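You operate a simulated robot arm through the tools that you are given. There is no shell and no other tool.

You are at the controls of a simulated robot arm. One attempt, no reset.

## Task
Land the table, shut off the air and bleed the line to 0.
Fine: in that order; wait for the LAND lamp; turn the black panel knob to 0 as well.

Only the result counts: the job must be done as asked and must still hold three seconds after the hand-in. Knocking over, shifting, dropping, spilling or breaking anything else fails it.

## Robot
A 7-joint arm with a fingered hand, fixed in place. Base frame: the origin is at the foot of the arm, x ahead of it, y to its left, z up. Lengths are in mm, angles in degrees, forces in N, time in s.
With the tool pointing down near the work surface it reaches from about 340 to 700 mm from the base axis. Its first joint turns from -69.0 to 172.0 degrees. Payload 3.2 kg.
The tool frame sits at the grasp point between the pads (the TCP): z along the fingers, y along the line on which they close. The tips reach 26 mm beyond it. Largest opening 88 mm; the body of the gripper starts 30 mm behind the TCP. The gripper is a hand of 5 fingers: y runs from the thumb to the fingers, the wrist lies at [-16, -108, -172] in the tool frame, and closing takes about 1.5 s.
Orientation is told as [roll, pitch, yaw] about the base's x, y, z axes, in that order, counted from this pose: with the fingers straight down and the wrist toward the robot, the tool's x, y and z point along [0, 1, 0], [1, 0, 0] and [0, 0, -1] of the base frame.

## Interface
- The arm moves only by the tool play_rows. Its argument "plan" is a list of rows, each a list of 6 numbers: the shift along the tool's x, y, z in mm, then the turn, a rotation vector about the tool's x, y, z in degrees. In form: [[tx, ty, tz, wx, wy, wz], ...]. A call has 1 to 20 rows; each row shifts and turns the commanded pose from where the row before left it, along the tool's axes as they then stand. "grip" is the closure, from 0 (fully open) to 1 (shut), set as the call begins (left out, the last holds). A row lasts 0.2 s, in which the tool goes at most 50 mm and 8.6 degrees; a call with a longer step from one row to the next is refused whole, and so is a gripper value outside its range. A pose out of reach is approached as far as the arm can. The call stops where the force on the tool passes 40 N (or 10 N more than at its start, if that is more) or the arm is blocked; 0.2 s more then pass. Each finger travels about 72 mm/s and halts on what it meets, pressing with about 30 N; the grip force reading is that of the motor and also rises with nothing between the fingers. The clock runs only during rows and for 0.2 s after the last one: add rows that do not move to give the fingers time. It gives the time, the measured TCP pose, the force on the tool (base axes), the opening and the grip force at its end, in the units of the frame above (readings bear some noise), with the torque about the TCP (base axes, N m) and any sound that the robot's microphone picked up, and new pictures: "views" is both (left out), scene, wrist or none.
- Cameras (640 x 400 px; columns grow to the right, rows downward): "scene" is fixed at [400.3, -500.5, 1489.1]; the picture's right is [0.93, -0.36, 0.00], its down [-0.24, -0.61, -0.76] and it looks along [0.27, 0.70, -0.66] (base axes); focal length 353 px, centre (320, 200). "wrist" rides on the gripper at [67, -97, -117] in the tool frame; the picture's right is [-0.71, 0.33, -0.62], its down [-0.65, -0.65, 0.39] and it looks along [-0.28, 0.68, 0.68] (tool axes); focal length 234 px, centre (320, 200). There is no depth. A picture from a camera that has moved, and an enlarged one, comes with that camera's place and axes in the base frame and with its lens.
- raise_lower(by): slides the trunk up (or, below 0, down) by that many mm; the arm rides with it, the base frame stays. It gives what a move gives, with no picture.
- hand_shape(shape): the hand has 5 fingers and takes this shape, open, in about a second: jaw (thumb against the fingers, like two jaws); tri (thumb and two fingers); tip (a fingertip pinch); poke (one finger out to press); point (the index stretched); flat (the hand flat); cup (the hand cupped); fist (a fist). The gripper value then closes the fingers along that shape, each until it touches; the sizes above hold for jaw. It gives what a move gives, with no picture.
- inspect(camera, box): a new picture of the part [left, top, right, bottom] of that camera's present view, enlarged. No time passes.
- sign_off(): hands the job in; it is judged then, once.

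Nothing tells you positions but the pictures and the camera data. Unless the task says otherwise, let go and move clear before handing in.

The tools are called as a command line: name --pt "numbers of a row" for each row, then --argument value for the rest, lists and objects as JSON in quotes. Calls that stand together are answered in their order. play_rows: Moves the arm, as the interface text tells. Its arguments: {"type":"object","properties":{"plan":{"type":"array","items":{"type":"array","items":{"type":"number"}}},"grip":{"type":"number"},"views":{"type":"string","enum":["both","scene","wrist","none"]}},"required":["plan"]} The other tools are called the same way: raise_lower (by) slides the trunk up or down; hand_shape (shape) gives the hand a shape; inspect (camera, box) takes an enlarged picture of a part of a camera's view; sign_off () hands the job in.

At the start:

```text
time_s: 0.0
ee_pos: [544.4, 0.9, 1080.7]
ee_rot: [0.1, 0.0, 0.2]
ft_force: [-0.5, -0.6, 0.0]
wrist_torque: [0.0, 0.01, -0.03]
grip_width: 87.5
grasp_force: 0.0
shape: jaw
trunk travel left (down, up): [-675.0, 165.0]
```

scene: 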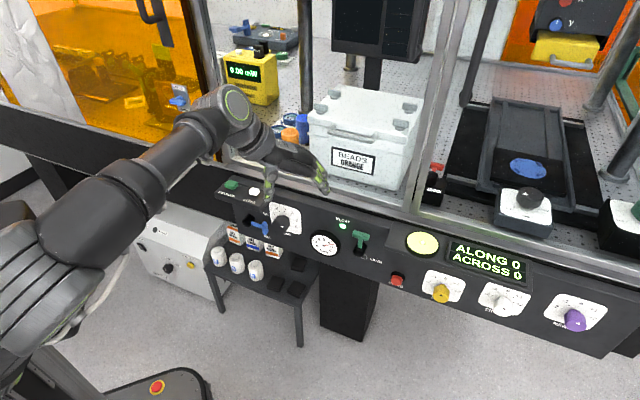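
wrist: 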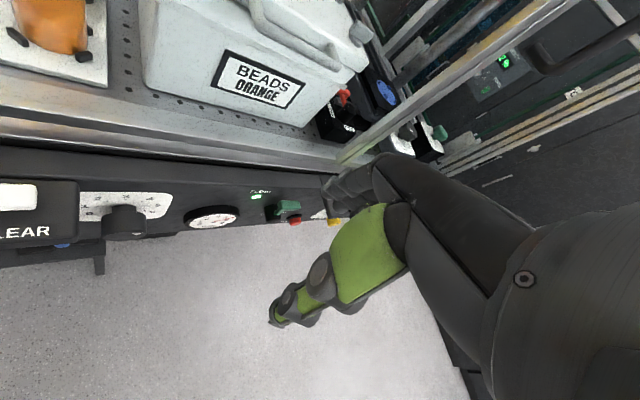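

I see a panel on the front of an optical table with a gauge, a green lever (FLOAT/LAND), a black knob, a blue valve and other knobs. I'll look closer at the panel before moving anything.

inspect --camera "scene" --box '[210, 170, 410, 295]'

inspect --camera "scene" --box '[380, 210, 620, 360]'

inspect --camera "wrist" --box '[0, 140, 360, 280]'

inspect --camera "scene" --box '[210, 180, 310, 242]'

```text
3.20 times, centred on (310, 232) of scene
camera zoom: at [400.3, -500.5, 1489.1], right [0.93, -0.36, 0.0], down [-0.24, -0.61, -0.76], along [0.27, 0.7, -0.66], focal length 1131 px, centre (352, 96)
```

zoom: 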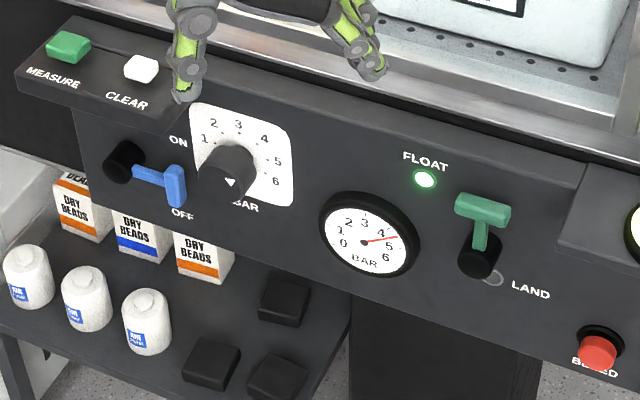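

```text
2.67 times, centred on (500, 285) of scene
camera zoom: at [400.3, -500.5, 1489.1], right [0.93, -0.36, 0.0], down [-0.24, -0.61, -0.76], along [0.27, 0.7, -0.66], focal length 942 px, centre (-160, -27)
```

zoom: 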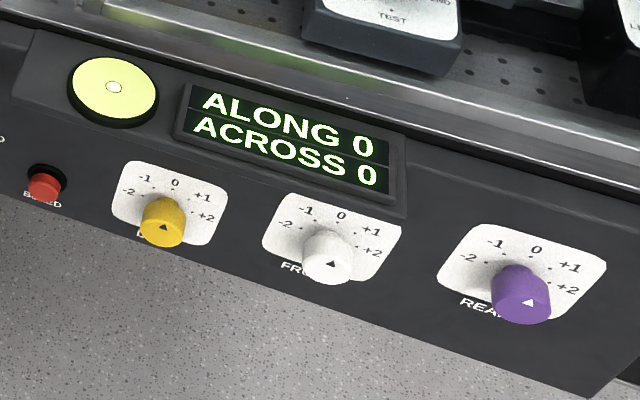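

```text
1.78 times, centred on (180, 210) of wrist
camera zoom: at [446.7, 68.2, 1197.0], right [0.33, -0.71, 0.62], down [-0.65, -0.65, -0.39], along [0.68, -0.28, -0.68], focal length 416 px, centre (569, 182)
```

zoom: 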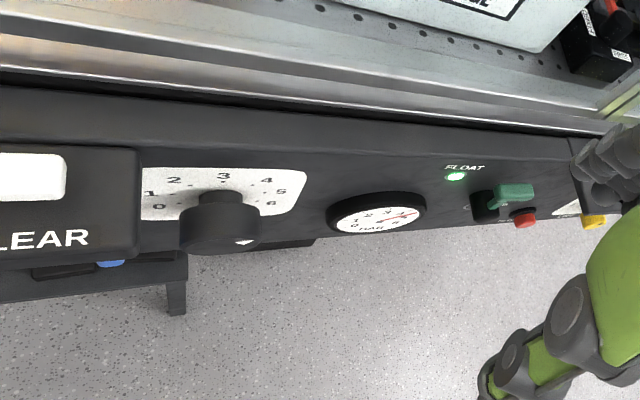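

```text
6.40 times, centred on (260, 211) of scene
camera zoom: at [400.3, -500.5, 1489.1], right [0.93, -0.36, 0.0], down [-0.24, -0.61, -0.76], along [0.27, 0.7, -0.66], focal length 2262 px, centre (704, 130)
```

zoom: 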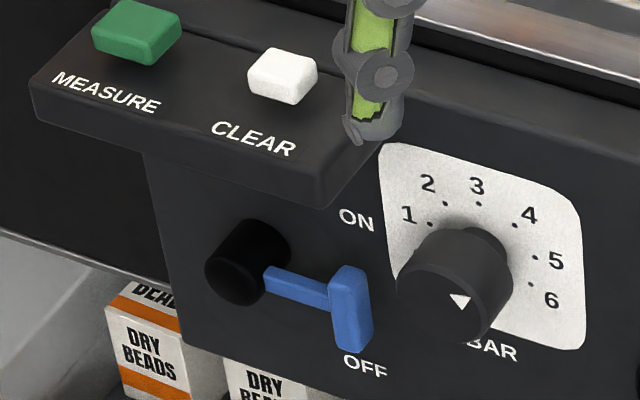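

The panel runs at about 45° to the base axes, and its face is roughly 500 mm from the base along (0.71, 0.71). The green FLOAT/LAND lever is up, the blue air valve points right, the red BLEED button is at lower right and the black BAR knob is at left. I'll turn the hand to face the panel, back off a little and look closer.

play_rows --pt "0 0 0 0 0 -7.5" --pt "0 -10 0 0 0 -7.5" --pt "0 -10 0 0 0 -7.5" --pt "0 -10 0 0 0 -7.5" --pt "0 -10 0 0 0 -7.5" --pt "0 -10 0 0 0 -7.5" --pt "0 0 0 0 0 0"

```text
time_s: 1.6
ee_pos: [496.8, -16.2, 1079.7]
ee_rot: [0.1, 0.0, 45.1]
ft_force: [-0.9, 0.2, 1.0]
wrist_torque: [0.01, -0.04, 0.02]
grip_width: 88.0
grasp_force: 0.1
shape: jaw
trunk travel left (down, up): [-675.0, 165.0]
camera wrist: at [382.1, -39.3, 1196.8], right [0.74, -0.27, 0.62], down [0.0, -0.92, -0.39], along [0.68, 0.29, -0.68], focal length 234 px, centre (320, 200)
```

scene: 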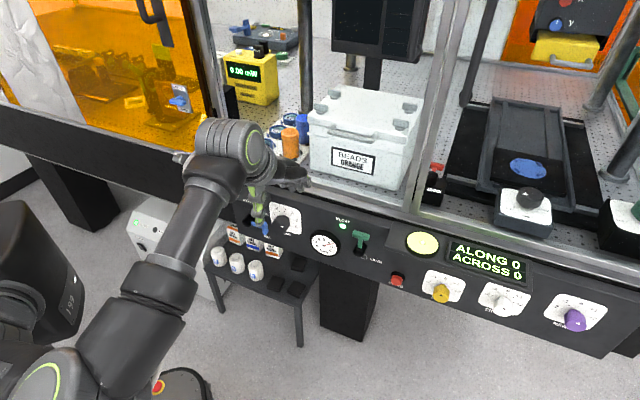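
wrist: 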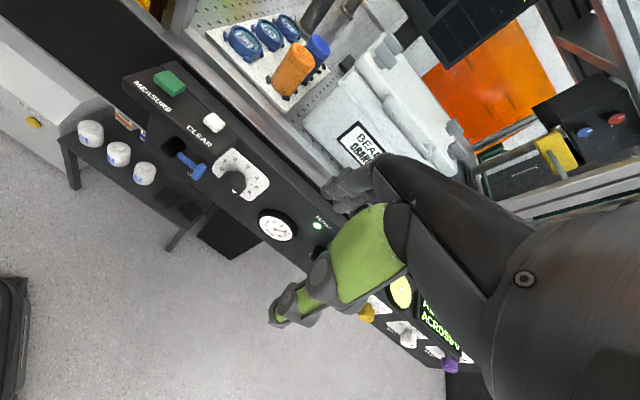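

The hand now faces the panel from about 160 mm away. I'll zoom in on the controls from this new angle.

inspect --camera "wrist" --box '[120, 60, 340, 200]'

inspect --camera "wrist" --box '[160, 130, 280, 205]'

inspect --camera "wrist" --box '[240, 190, 480, 380]'

inspect --camera "scene" --box '[320, 210, 420, 295]'

inspect --camera "scene" --box '[235, 195, 325, 250]'

```text
2.86 times, centred on (230, 130) of wrist
camera zoom: at [382.1, -39.3, 1196.8], right [0.74, -0.27, 0.62], down [0.0, -0.92, -0.39], along [0.68, 0.29, -0.68], focal length 669 px, centre (577, 400)
```

zoom: 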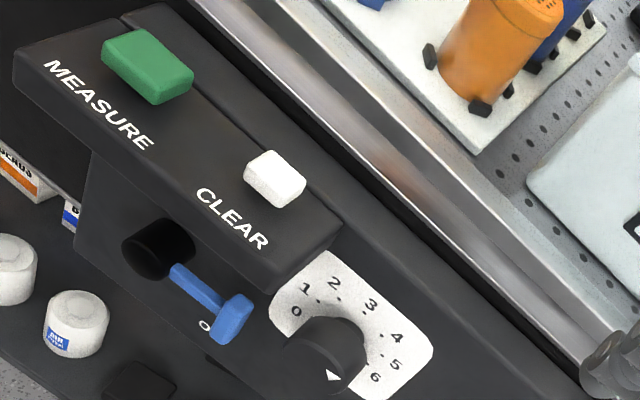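

```text
5.33 times, centred on (220, 168) of wrist
camera zoom: at [382.1, -39.3, 1196.8], right [0.74, -0.27, 0.62], down [0.0, -0.92, -0.39], along [0.68, 0.29, -0.68], focal length 1249 px, centre (853, 373)
```

zoom: 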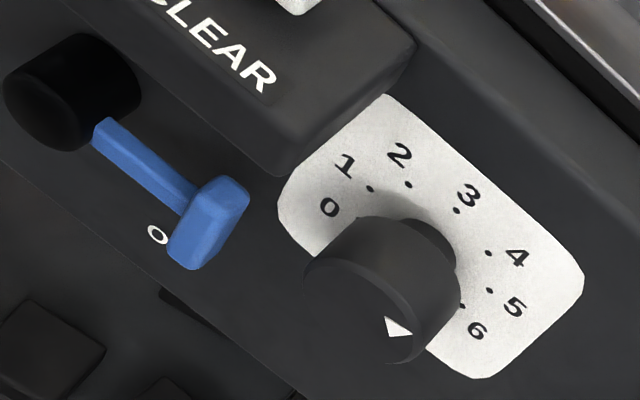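

```text
2.11 times, centred on (360, 285) of wrist
camera zoom: at [382.1, -39.3, 1196.8], right [0.74, -0.27, 0.62], down [0.0, -0.92, -0.39], along [0.68, 0.29, -0.68], focal length 493 px, centre (236, 21)
```

zoom: 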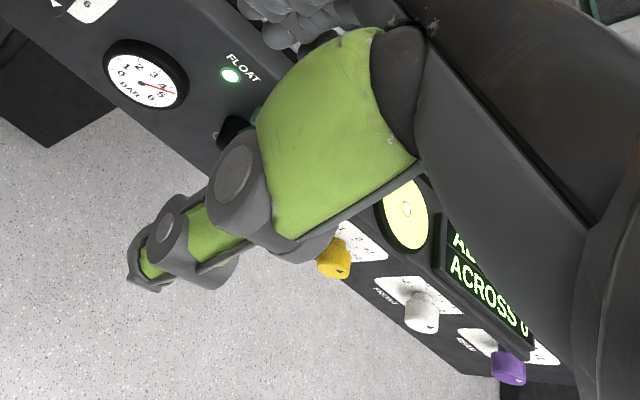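

```text
4.71 times, centred on (370, 252) of scene
camera zoom: at [400.3, -500.5, 1489.1], right [0.93, -0.36, 0.0], down [-0.24, -0.61, -0.76], along [0.27, 0.7, -0.66], focal length 1663 px, centre (85, -47)
```

zoom: 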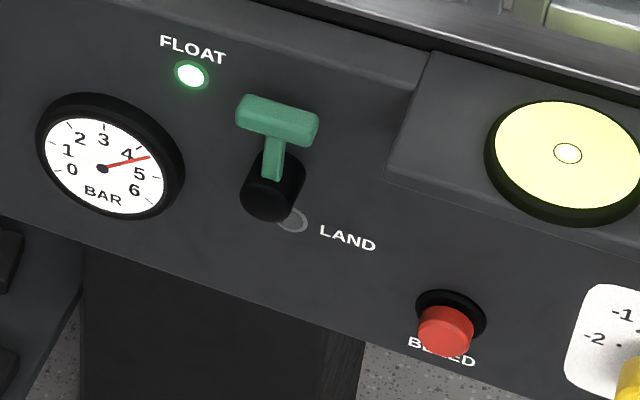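

```text
7.11 times, centred on (280, 222) of scene
camera zoom: at [400.3, -500.5, 1489.1], right [0.93, -0.36, 0.0], down [-0.24, -0.61, -0.76], along [0.27, 0.7, -0.66], focal length 2513 px, centre (604, 40)
```

zoom: 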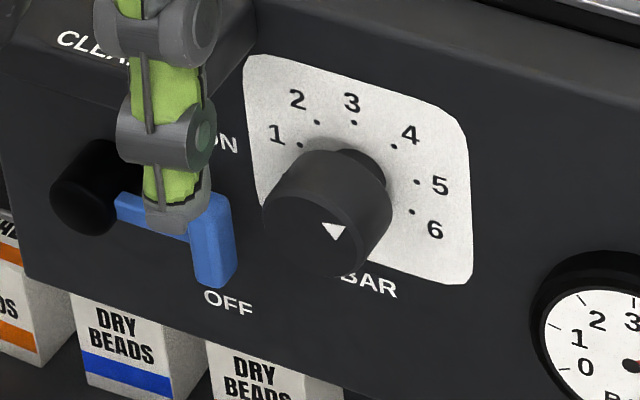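

I read the layout as follows: the green lever is up at FLOAT and LAND is a quarter turn clockwise to the right. The blue lever is right at ON and OFF is a quarter turn down. The black knob points near 4.5 on a dial with 40° per bar. Next I'll set the pressing finger shape well clear of the panel and see where its tip sits.

hand_shape --shape "poke"

play_rows --pt "0 0 0 0 0 0"

inspect --camera "scene" --box '[200, 130, 340, 250]'

```text
time_s: 2.5
ee_pos: [497.4, -17.7, 1079.4]
ee_rot: [0.1, 0.0, 45.0]
ft_force: [0.1, -0.4, 0.7]
wrist_torque: [0.01, 0.03, -0.03]
grip_width: 0.1
grasp_force: 0.1
shape: poke
trunk travel left (down, up): [-675.0, 165.0]
```

```text
time_s: 2.9
ee_pos: [497.5, -16.8, 1079.9]
ee_rot: [0.1, -0.1, 45.0]
ft_force: [-0.4, -0.1, -0.1]
wrist_torque: [0.01, 0.0, 0.0]
grip_width: 0.0
grasp_force: 0.1
shape: poke
trunk travel left (down, up): [-675.0, 165.0]
camera wrist: at [382.8, -39.4, 1196.6], right [0.74, -0.27, 0.62], down [0.0, -0.92, -0.39], along [0.68, 0.28, -0.68], focal length 234 px, centre (320, 200)
```

scene: 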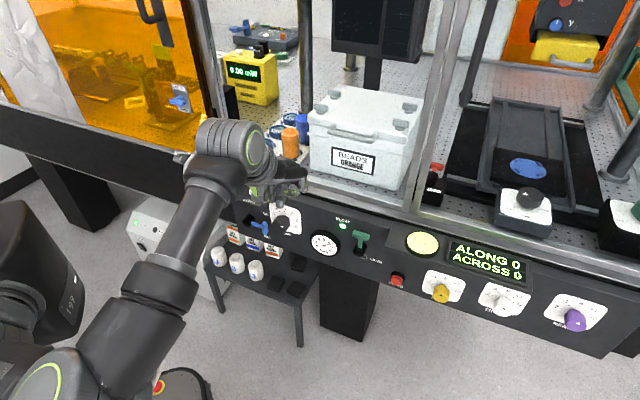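
wrist: 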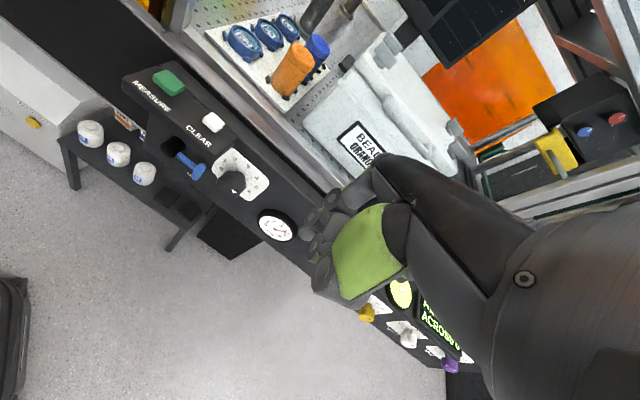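

```text
3.33 times, centred on (270, 190) of scene
camera zoom: at [400.3, -500.5, 1489.1], right [0.93, -0.36, 0.0], down [-0.24, -0.61, -0.76], along [0.27, 0.7, -0.66], focal length 1178 px, centre (487, 233)
```

zoom: 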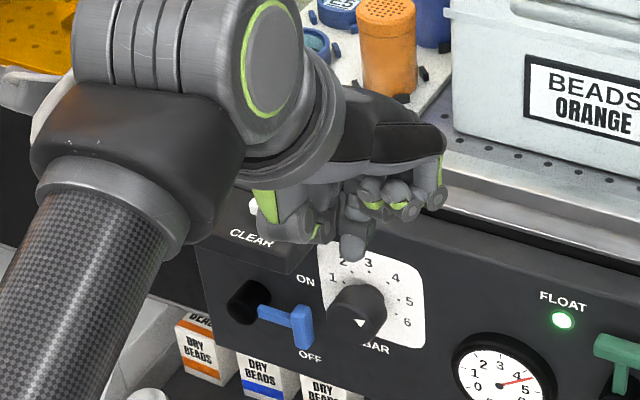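

inspect --camera "wrist" --box '[270, 140, 430, 310]'

inspect --camera "scene" --box '[240, 160, 310, 210]'

hand_shape --shape "point"

play_rows --pt "0 0 0 0 0 0"

inspect --camera "scene" --box '[240, 160, 310, 210]'

inspect --camera "wrist" --box '[270, 140, 430, 310]'

```text
2.35 times, centred on (350, 225) of wrist
camera zoom: at [382.8, -39.4, 1196.6], right [0.74, -0.27, 0.62], down [0.0, -0.92, -0.39], along [0.68, 0.28, -0.68], focal length 551 px, centre (249, 141)
```

zoom: 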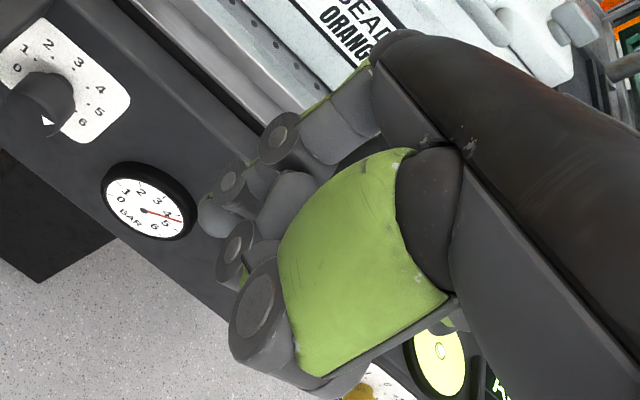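

```text
8.00 times, centred on (275, 185) of scene
camera zoom: at [400.3, -500.5, 1489.1], right [0.93, -0.36, 0.0], down [-0.24, -0.61, -0.76], along [0.27, 0.7, -0.66], focal length 2827 px, centre (680, 320)
```

zoom: 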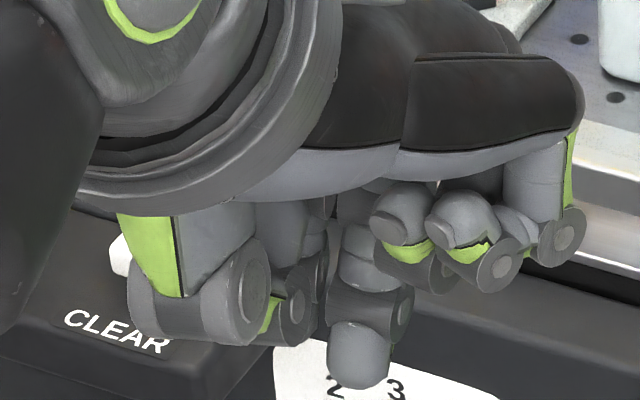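

```text
time_s: 3.8
ee_pos: [497.5, -18.6, 1079.6]
ee_rot: [0.1, 0.1, 45.0]
ft_force: [0.1, 0.5, 0.6]
wrist_torque: [0.01, -0.02, -0.02]
grip_width: 0.0
grasp_force: 0.0
shape: point
trunk travel left (down, up): [-675.0, 165.0]
```

```text
time_s: 4.2
ee_pos: [498.2, -18.1, 1079.6]
ee_rot: [0.1, 0.0, 45.1]
ft_force: [0.8, -0.2, -0.1]
wrist_torque: [0.0, 0.0, -0.03]
grip_width: 0.1
grasp_force: 0.0
shape: point
trunk travel left (down, up): [-675.0, 165.0]
camera wrist: at [382.8, -39.4, 1196.6], right [0.74, -0.27, 0.62], down [0.0, -0.92, -0.39], along [0.68, 0.28, -0.68], focal length 234 px, centre (320, 200)
```

scene: 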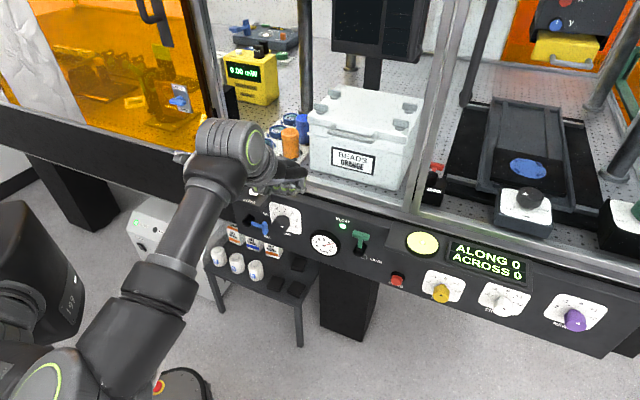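
wrist: 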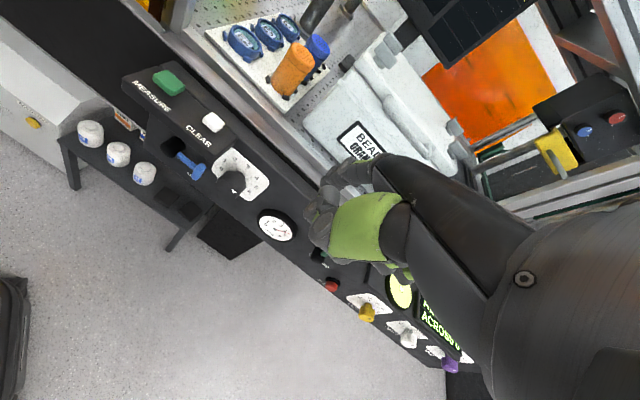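

```text
8.00 times, centred on (275, 185) of scene
camera zoom: at [400.3, -500.5, 1489.1], right [0.93, -0.36, 0.0], down [-0.24, -0.61, -0.76], along [0.27, 0.7, -0.66], focal length 2827 px, centre (680, 320)
```

zoom: 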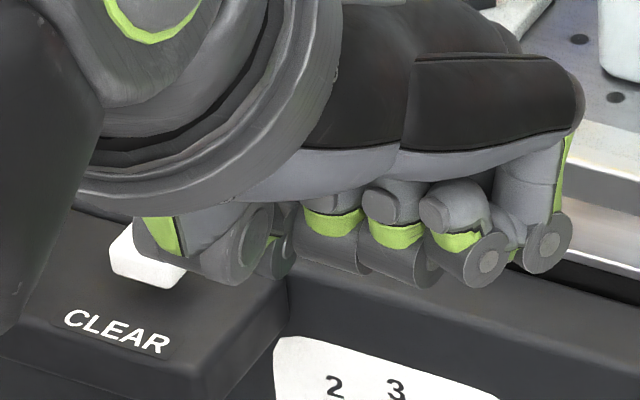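

```text
2.35 times, centred on (350, 225) of wrist
camera zoom: at [382.8, -39.4, 1196.6], right [0.74, -0.27, 0.62], down [0.0, -0.92, -0.39], along [0.68, 0.28, -0.68], focal length 551 px, centre (249, 141)
```

zoom: 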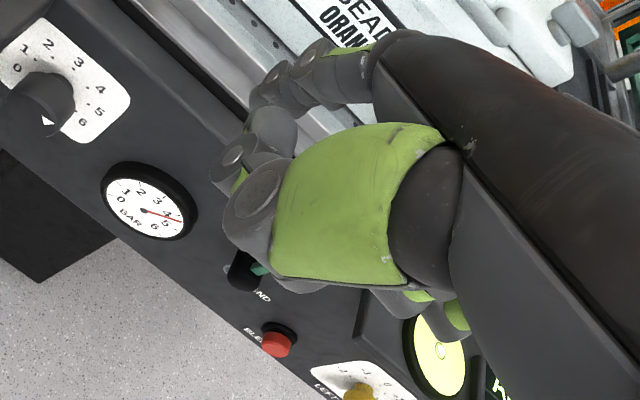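

The poke finger tip sits about 20 mm along y and 45–50 mm along z from the TCP, which suits pushing both levers and the button. I'll go back to poke and tilt the hand in steps so the finger points straight at the panel.

hand_shape --shape "poke"

play_rows --pt "0 0 0 -7.5 0 0" --pt "0 0 0 -7.5 0 0" --pt "0 0 0 -7.5 0 0" --pt "0 0 0 -7.5 0 0" --pt "0 0 0 -7.5 0 0" --pt "0 0 0 -7.5 0 0" --pt "0 0 0 0 0 0"

```text
time_s: 5.1
ee_pos: [498.1, -17.5, 1079.0]
ee_rot: [0.1, -0.1, 45.0]
ft_force: [-0.1, -0.5, -0.5]
wrist_torque: [-0.01, 0.01, 0.02]
grip_width: 0.2
grasp_force: 0.1
shape: poke
trunk travel left (down, up): [-675.0, 165.0]
```

```text
time_s: 6.7
ee_pos: [497.3, -18.0, 1079.5]
ee_rot: [0.1, -45.2, 45.0]
ft_force: [0.1, 0.6, -0.3]
wrist_torque: [-0.02, -0.01, 0.01]
grip_width: 0.0
grasp_force: 0.0
shape: poke
trunk travel left (down, up): [-675.0, 165.0]
camera wrist: at [344.1, -77.7, 1093.3], right [0.35, -0.65, 0.67], down [0.33, -0.59, -0.74], along [0.88, 0.48, 0.0], focal length 234 px, centre (320, 200)
```

scene: 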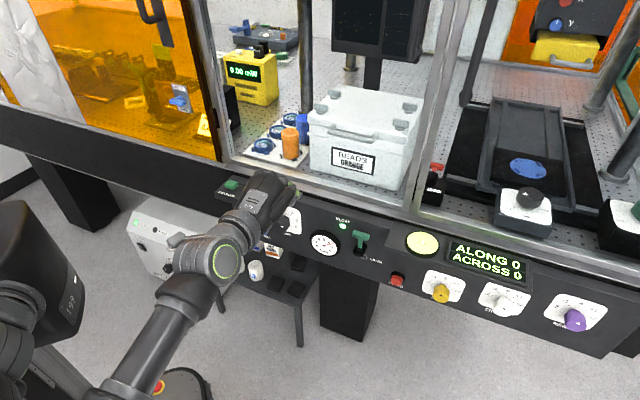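
wrist: 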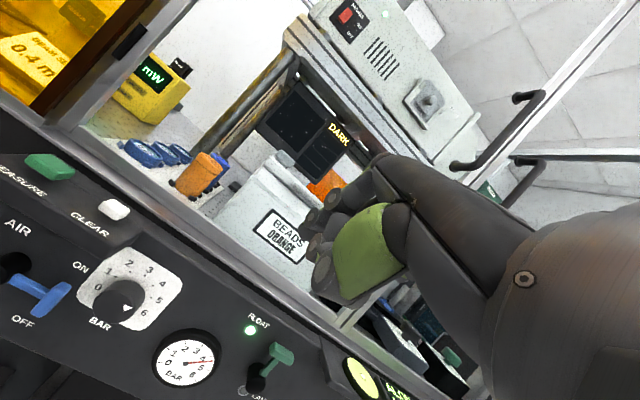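

The 45° tilt worked and the wrist camera now sees the panel face well. I'll inspect it, then finish the tilt.

inspect --camera "wrist" --box '[0, 200, 320, 400]'

play_rows --pt "0 0 0 -7.5 0 0" --pt "0 0 0 -7.5 0 0" --pt "0 0 0 -7.5 0 0" --pt "0 0 0 -7.5 0 0" --pt "0 0 0 -7.5 0 0" --pt "0 0 0 -7.5 0 0" --pt "0 0 0 0 0 0"

```text
2.00 times, centred on (160, 300) of wrist
camera zoom: at [344.1, -77.7, 1093.3], right [0.35, -0.65, 0.67], down [0.33, -0.59, -0.74], along [0.88, 0.48, 0.0], focal length 468 px, centre (640, 0)
```

zoom: 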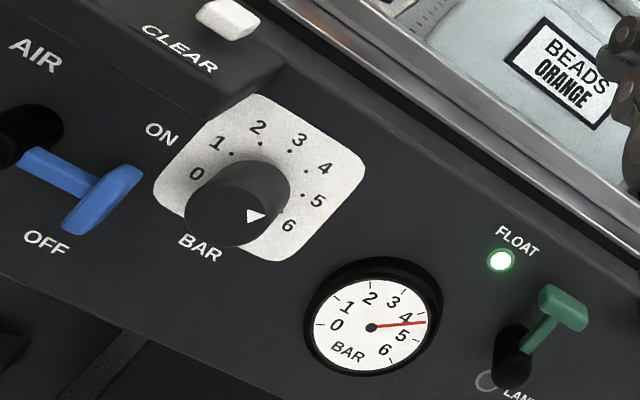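

```text
time_s: 8.3
ee_pos: [497.6, -16.4, 1079.4]
ee_rot: [3.4, -82.8, 40.5]
ft_force: [-1.2, -0.1, 0.2]
wrist_torque: [0.02, 0.01, 0.01]
grip_width: 0.1
grasp_force: 0.0
shape: poke
out of reach, approached as far as the arm can: row 4, 5
trunk travel left (down, up): [-675.0, 165.0]
camera wrist: at [359.3, -58.1, 998.5], right [0.08, -0.91, 0.4], down [0.67, -0.25, -0.7], along [0.74, 0.32, 0.59], focal length 234 px, centre (320, 200)
```

scene: 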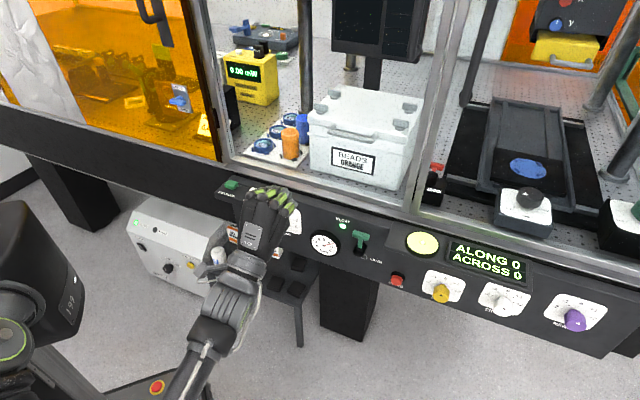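
wrist: 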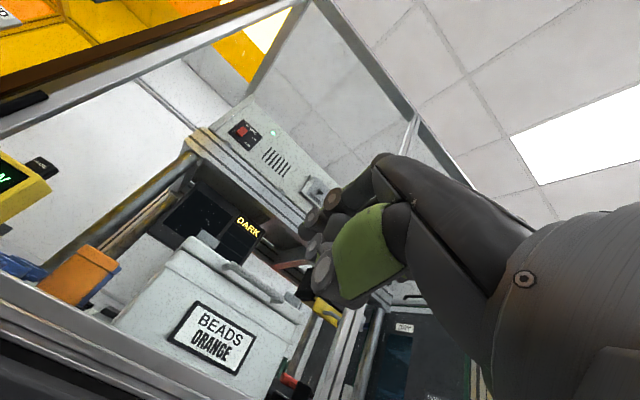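

Full horizontal is just past the arm's limit this close to the base. I'll move forward a bit, still above the panel, and see whether the horizontal pose becomes reachable there.

play_rows --pt "0 0 20 0 0 0" --pt "0 0 20 0 0 0" --pt "0 0 20 0 0 0" --pt "0 0 10 0 0 0" --pt "0 0 0 0 0 0"

```text
time_s: 9.5
ee_pos: [548.5, 31.4, 1071.6]
ee_rot: [3.3, -82.8, 40.6]
ft_force: [-1.0, 0.1, 0.3]
wrist_torque: [-0.01, -0.01, -0.03]
grip_width: 0.0
grasp_force: 0.1
shape: poke
trunk travel left (down, up): [-675.0, 165.0]
camera wrist: at [409.7, -9.6, 990.4], right [0.08, -0.91, 0.4], down [0.67, -0.25, -0.7], along [0.74, 0.32, 0.59], focal length 234 px, centre (320, 200)
```

scene: 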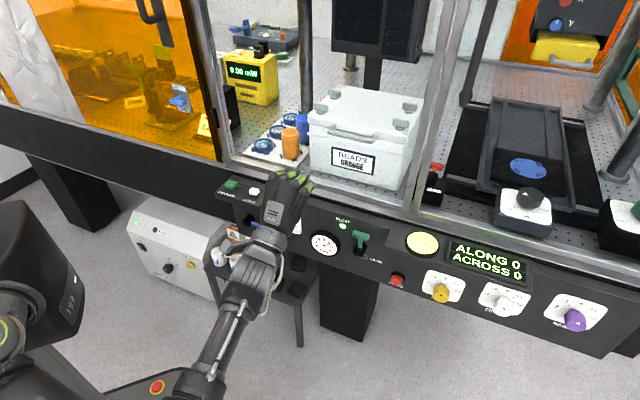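
wrist: 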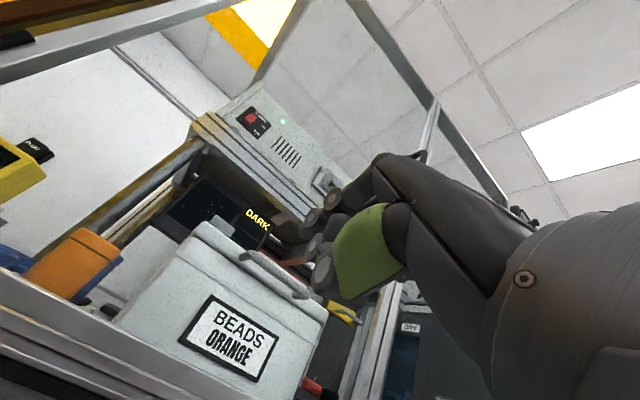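

play_rows --pt "0 0 0 -4 0 0" --pt "0 0 0 -3 0 0" --pt "0 0 0 0 0 0" --views "none"

```text
time_s: 10.3
ee_pos: [549.2, 30.2, 1071.8]
ee_rot: [67.7, -89.6, -24.0]
ft_force: [0.4, 0.0, -0.5]
wrist_torque: [0.0, 0.04, -0.02]
grip_width: 0.0
grasp_force: 0.1
shape: poke
trunk travel left (down, up): [-675.0, 165.0]
```

At about 410 mm from the base plane the finger now points squarely at the panel. I'll check where the fingertip really is in the scene view.

inspect --camera "scene" --box '[255, 140, 335, 190]'

inspect --camera "wrist" --box '[270, 140, 430, 310]'

```text
8.00 times, centred on (295, 165) of scene
camera zoom: at [400.3, -500.5, 1489.1], right [0.93, -0.36, 0.0], down [-0.24, -0.61, -0.76], along [0.27, 0.7, -0.66], focal length 2827 px, centre (520, 480)
```

zoom: 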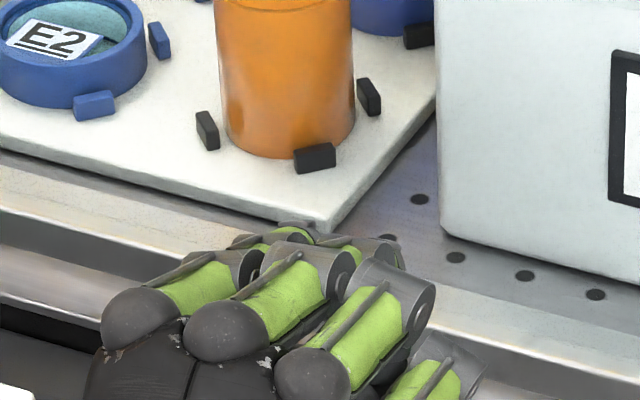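

```text
2.35 times, centred on (350, 225) of wrist
camera zoom: at [417.6, -2.1, 975.0], right [0.04, -0.94, 0.33], down [0.73, -0.2, -0.66], along [0.69, 0.27, 0.68], focal length 551 px, centre (249, 141)
```

zoom: 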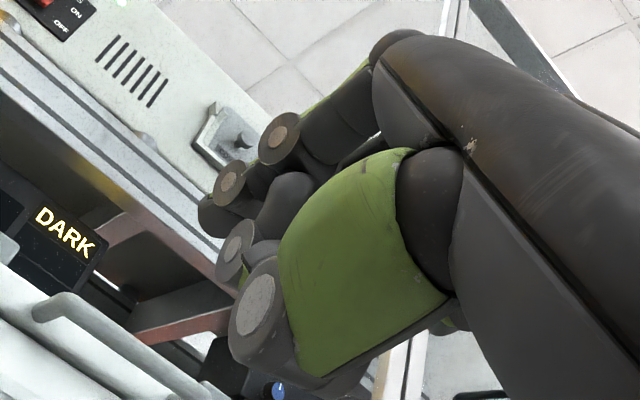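

The tip is hidden behind the knuckles from here. I'll swing the hand sideways in free space so the scene camera sees the poking finger in profile and I can locate its tip.

play_rows --pt "0 0 0 0 -7.5 0" --pt "0 0 0 0 -7.5 0" --pt "0 0 0 0 -7.5 0" --pt "0 0 0 0 -7.5 0" --pt "0 0 0 0 -7.5 0" --pt "0 0 0 0 -7.5 0" --pt "0 0 0 0 0 0" --views "scene"

inspect --camera "scene" --box '[255, 140, 335, 190]'

```text
time_s: 11.9
ee_pos: [548.4, 30.2, 1071.2]
ee_rot: [16.7, -89.4, -17.9]
ft_force: [0.4, 0.2, 0.3]
wrist_torque: [0.02, -0.03, 0.0]
grip_width: 0.1
grasp_force: 0.1
shape: poke
trunk travel left (down, up): [-675.0, 165.0]
```

scene: 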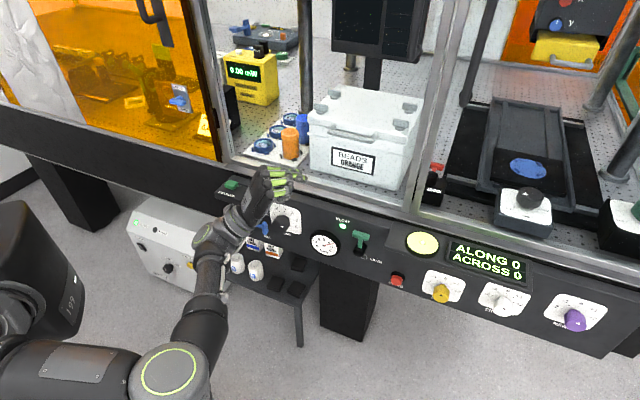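

```text
8.00 times, centred on (295, 165) of scene
camera zoom: at [400.3, -500.5, 1489.1], right [0.93, -0.36, 0.0], down [-0.24, -0.61, -0.76], along [0.27, 0.7, -0.66], focal length 2827 px, centre (520, 480)
```

zoom: 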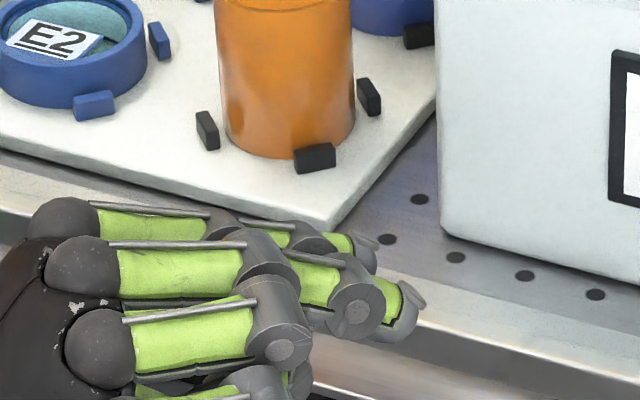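

Seen in profile, the poking tip is at about (-13, -4, +21) in the tool frame, with a second fingertip about 23 mm to its left and slightly behind. I'll turn back to face the panel with a slight downward tilt, then lower the trunk to lever height.

play_rows --pt "0 0 0 0 7.5 0" --pt "0 0 0 0 7.5 0" --pt "0 0 0 0 7.5 0" --pt "0 0 0 0 7.5 0" --pt "0 0 0 0 7.5 0" --pt "0 0 0 0 8.0 0" --pt "0 0 -20 8 0 0" --pt "0 0 0 7 0 0" --pt "0 0 0 0 0 0" --views "none"

raise_lower --by -150

play_rows --pt "0 0 0 0 0 0"

```text
time_s: 13.9
ee_pos: [533.1, 16.1, 1072.1]
ee_rot: [1.5, -74.8, 42.7]
ft_force: [0.1, 0.2, 0.8]
wrist_torque: [-0.02, -0.02, 0.02]
grip_width: 0.0
grasp_force: 0.0
shape: poke
trunk travel left (down, up): [-675.0, 165.0]
```

```text
time_s: 15.7
ee_pos: [533.9, 17.0, 921.0]
ee_rot: [1.5, -74.8, 42.9]
ft_force: [-0.6, -0.2, 0.3]
wrist_torque: [-0.01, 0.05, -0.02]
grip_width: 0.0
grasp_force: 0.0
shape: poke
trunk travel left (down, up): [-525.0, 315.0]
```

```text
time_s: 16.1
ee_pos: [534.0, 17.7, 921.4]
ee_rot: [1.6, -74.8, 42.9]
ft_force: [0.5, 0.7, -0.2]
wrist_torque: [0.03, -0.01, -0.04]
grip_width: 0.2
grasp_force: 0.1
shape: poke
trunk travel left (down, up): [-525.0, 315.0]
camera wrist: at [388.6, -32.2, 858.6], right [0.13, -0.87, 0.48], down [0.6, -0.32, -0.74], along [0.79, 0.38, 0.48], focal length 234 px, centre (320, 200)
```

scene: 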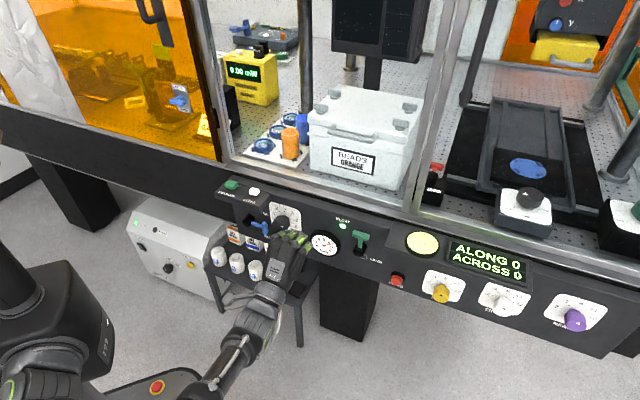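
wrist: 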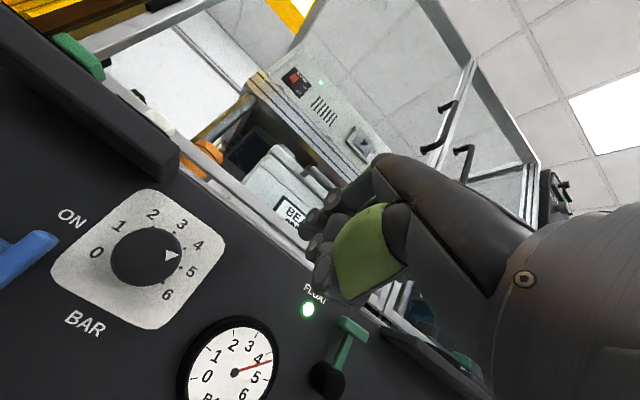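

The hand is clear of the panel with a good view. I'll shift right so the fingertip is left of the green T-handle and look before going in.

play_rows --pt "-38.7 0 0 0 0 0" --pt "-38.7 0 0 0 0 0" --pt "0 4 20 0 0 0" --pt "0 0 15 0 0 0" --pt "0 0 0 0 0 0"

inspect --camera "scene" --box '[290, 195, 410, 270]'

inspect --camera "wrist" --box '[180, 160, 420, 310]'

```text
time_s: 17.2
ee_pos: [613.0, -13.9, 916.8]
ee_rot: [1.6, -74.8, 42.9]
ft_force: [0.5, 0.7, 0.0]
wrist_torque: [-0.01, 0.0, 0.0]
grip_width: 0.0
grasp_force: 0.0
shape: poke
trunk travel left (down, up): [-525.0, 315.0]
camera wrist: at [467.5, -63.1, 853.8], right [0.13, -0.87, 0.48], down [0.6, -0.32, -0.74], along [0.79, 0.38, 0.48], focal length 234 px, centre (320, 200)
```

scene: 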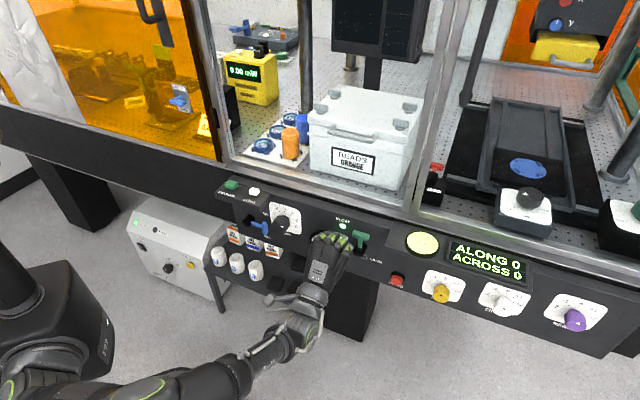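
wrist: 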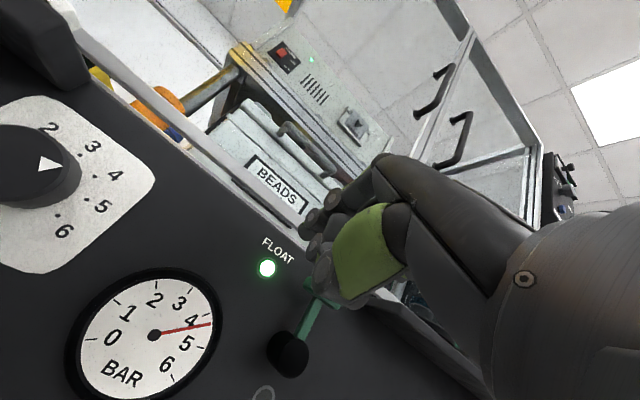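

```text
5.33 times, centred on (350, 232) of scene
camera zoom: at [400.3, -500.5, 1489.1], right [0.93, -0.36, 0.0], down [-0.24, -0.61, -0.76], along [0.27, 0.7, -0.66], focal length 1885 px, centre (160, 27)
```

zoom: 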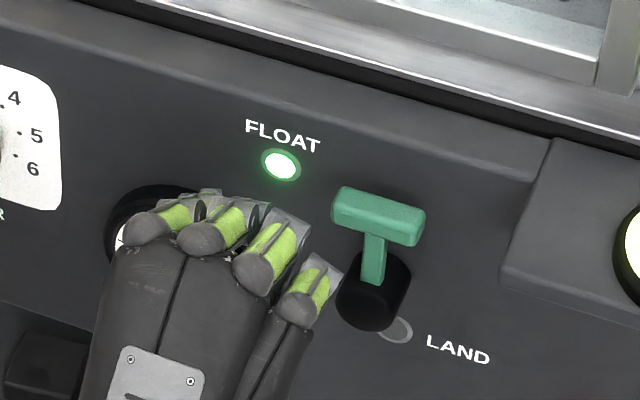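

```text
2.67 times, centred on (300, 235) of wrist
camera zoom: at [467.5, -63.1, 853.8], right [0.13, -0.87, 0.48], down [0.6, -0.32, -0.74], along [0.79, 0.38, 0.48], focal length 624 px, centre (373, 107)
```

zoom: 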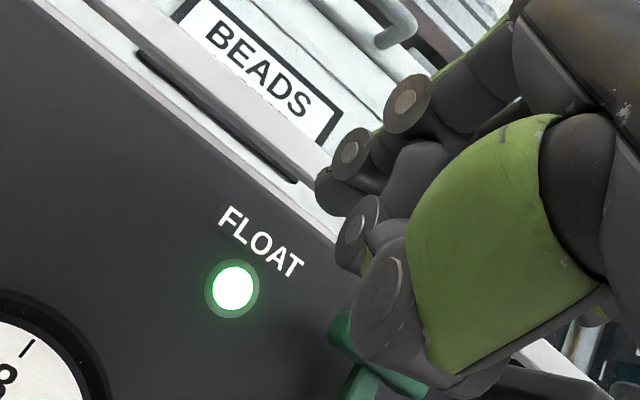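

The fingertip is left of the T-handle and the curled fingers should pass about 10 mm in front of it. I'll advance slowly toward the panel.

play_rows --pt "0 0 10 0 0 0" --pt "0 0 10 0 0 0" --pt "0 0 8 0 0 0" --pt "0 0 6 0 0 0" --pt "0 0 0 0 0 0"

inspect --camera "scene" --box '[290, 195, 410, 270]'

inspect --camera "wrist" --box '[180, 160, 420, 310]'

```text
time_s: 18.4
ee_pos: [636.8, 10.4, 905.5]
ee_rot: [1.8, -74.7, 42.9]
ft_force: [0.5, 0.6, 0.5]
wrist_torque: [-0.05, -0.01, 0.02]
grip_width: 0.1
grasp_force: 0.0
shape: poke
trunk travel left (down, up): [-525.0, 315.0]
camera wrist: at [491.1, -40.0, 843.5], right [0.13, -0.87, 0.48], down [0.6, -0.32, -0.74], along [0.79, 0.38, 0.48], focal length 234 px, centre (320, 200)
```

scene: 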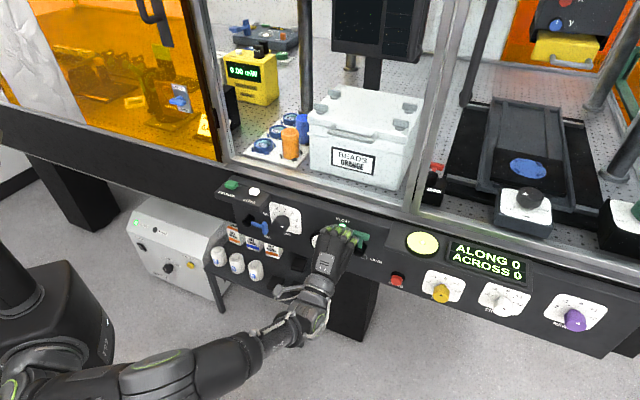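
wrist: 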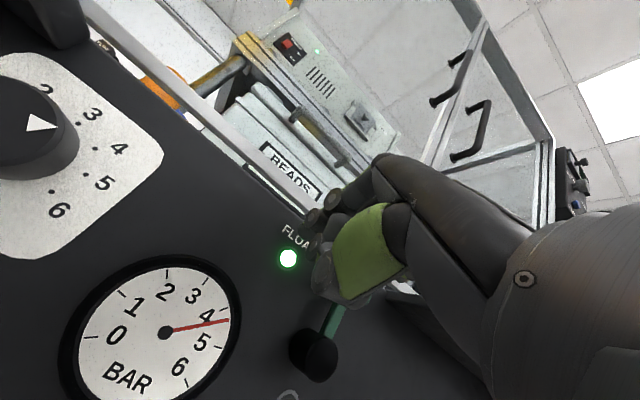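

```text
5.33 times, centred on (350, 232) of scene
camera zoom: at [400.3, -500.5, 1489.1], right [0.93, -0.36, 0.0], down [-0.24, -0.61, -0.76], along [0.27, 0.7, -0.66], focal length 1885 px, centre (160, 27)
```

zoom: 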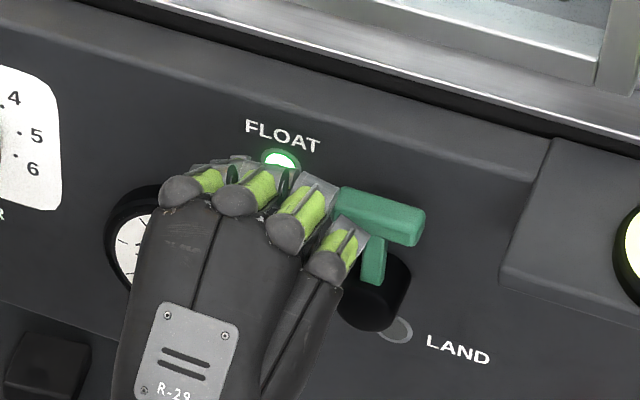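

```text
2.67 times, centred on (300, 235) of wrist
camera zoom: at [491.1, -40.0, 843.5], right [0.13, -0.87, 0.48], down [0.6, -0.32, -0.74], along [0.79, 0.38, 0.48], focal length 624 px, centre (373, 107)
```

zoom: 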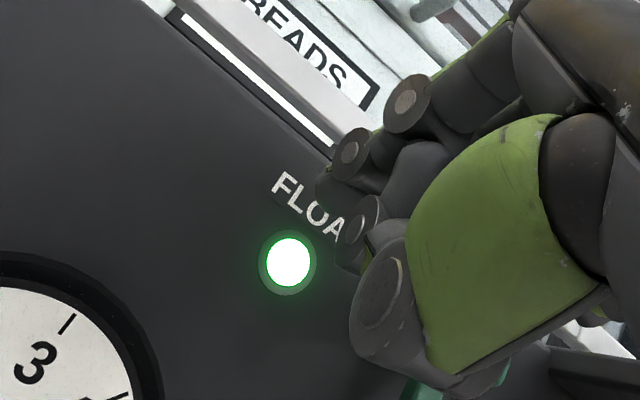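

I've spotted that the display box would be close to the curled fingers on this path. I'll back off, roll the hand 20° clockwise and push the lever arm lower down, below the T-bar, which keeps everything under the box.

play_rows --pt "0 0 -20 0 0 0" --pt "0 0 -15 0 0 0" --pt "0 0 0 0 0 7" --pt "0 0 0 0 0 7" --pt "0 0 0 0 0 6" --pt "0 0 0 0 0 0"

```text
time_s: 19.9
ee_pos: [612.7, -15.4, 915.3]
ee_rot: [52.3, -64.7, -10.4]
ft_force: [0.8, -0.6, 0.5]
wrist_torque: [0.04, 0.0, 0.0]
grip_width: 0.1
grasp_force: 0.0
shape: poke
trunk travel left (down, up): [-525.0, 315.0]
camera wrist: at [452.4, -37.9, 881.0], right [0.13, -0.97, 0.22], down [0.38, -0.16, -0.91], along [0.92, 0.2, 0.34], focal length 234 px, centre (320, 200)
```

scene: 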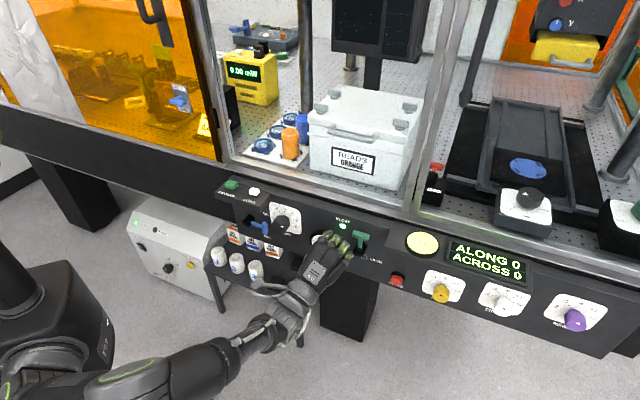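
wrist: 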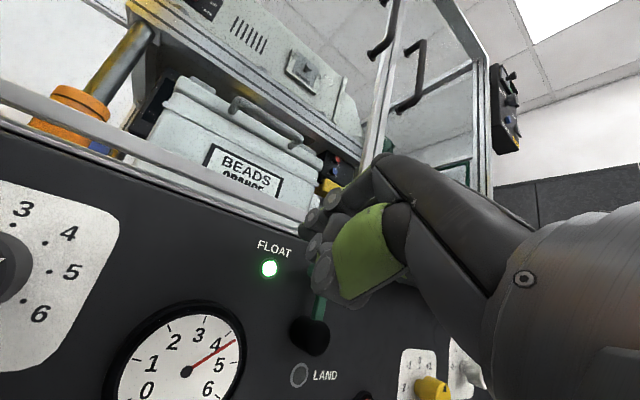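

play_rows --pt "-15.2 -9.8 8 0 0 0" --pt "-15.3 -9.7 8 0 0 0" --pt "0 0 0 0 0 0"

inspect --camera "scene" --box '[290, 195, 410, 270]'

inspect --camera "wrist" --box '[220, 180, 400, 390]'

```text
time_s: 20.6
ee_pos: [633.3, -24.6, 883.2]
ee_rot: [52.2, -64.8, -10.4]
ft_force: [0.5, 0.0, 0.6]
wrist_torque: [0.03, -0.03, 0.0]
grip_width: 0.1
grasp_force: 0.0
shape: poke
trunk travel left (down, up): [-525.0, 315.0]
camera wrist: at [473.0, -47.9, 848.6], right [0.13, -0.97, 0.23], down [0.38, -0.16, -0.91], along [0.92, 0.2, 0.34], focal length 234 px, centre (320, 200)
```

scene: 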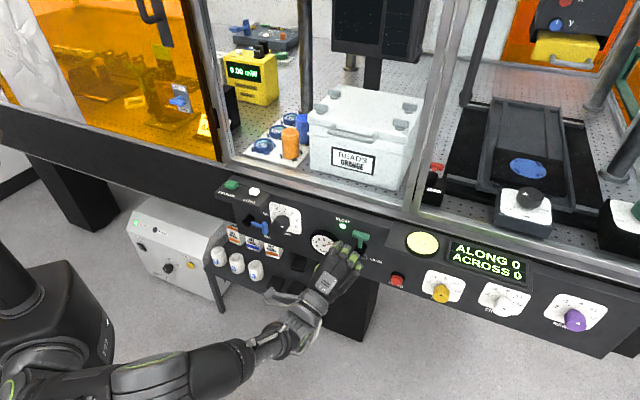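
wrist: 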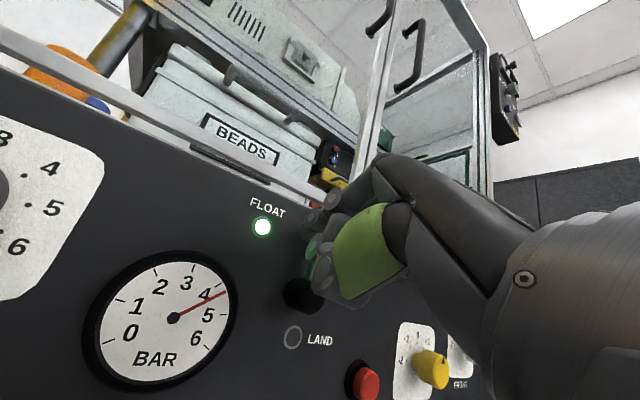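

```text
5.33 times, centred on (350, 232) of scene
camera zoom: at [400.3, -500.5, 1489.1], right [0.93, -0.36, 0.0], down [-0.24, -0.61, -0.76], along [0.27, 0.7, -0.66], focal length 1885 px, centre (160, 27)
```

zoom: 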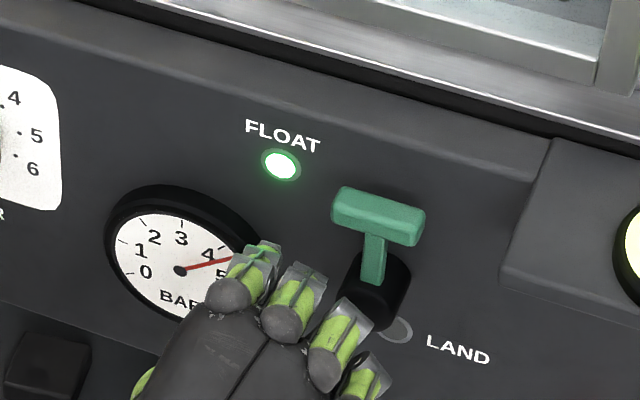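

```text
1.90 times, centred on (310, 285) of wrist
camera zoom: at [473.0, -47.9, 848.6], right [0.13, -0.97, 0.23], down [0.38, -0.16, -0.91], along [0.92, 0.2, 0.34], focal length 446 px, centre (339, 38)
```

zoom: 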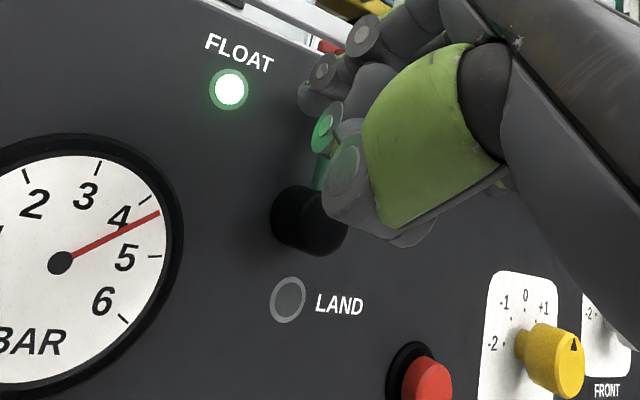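

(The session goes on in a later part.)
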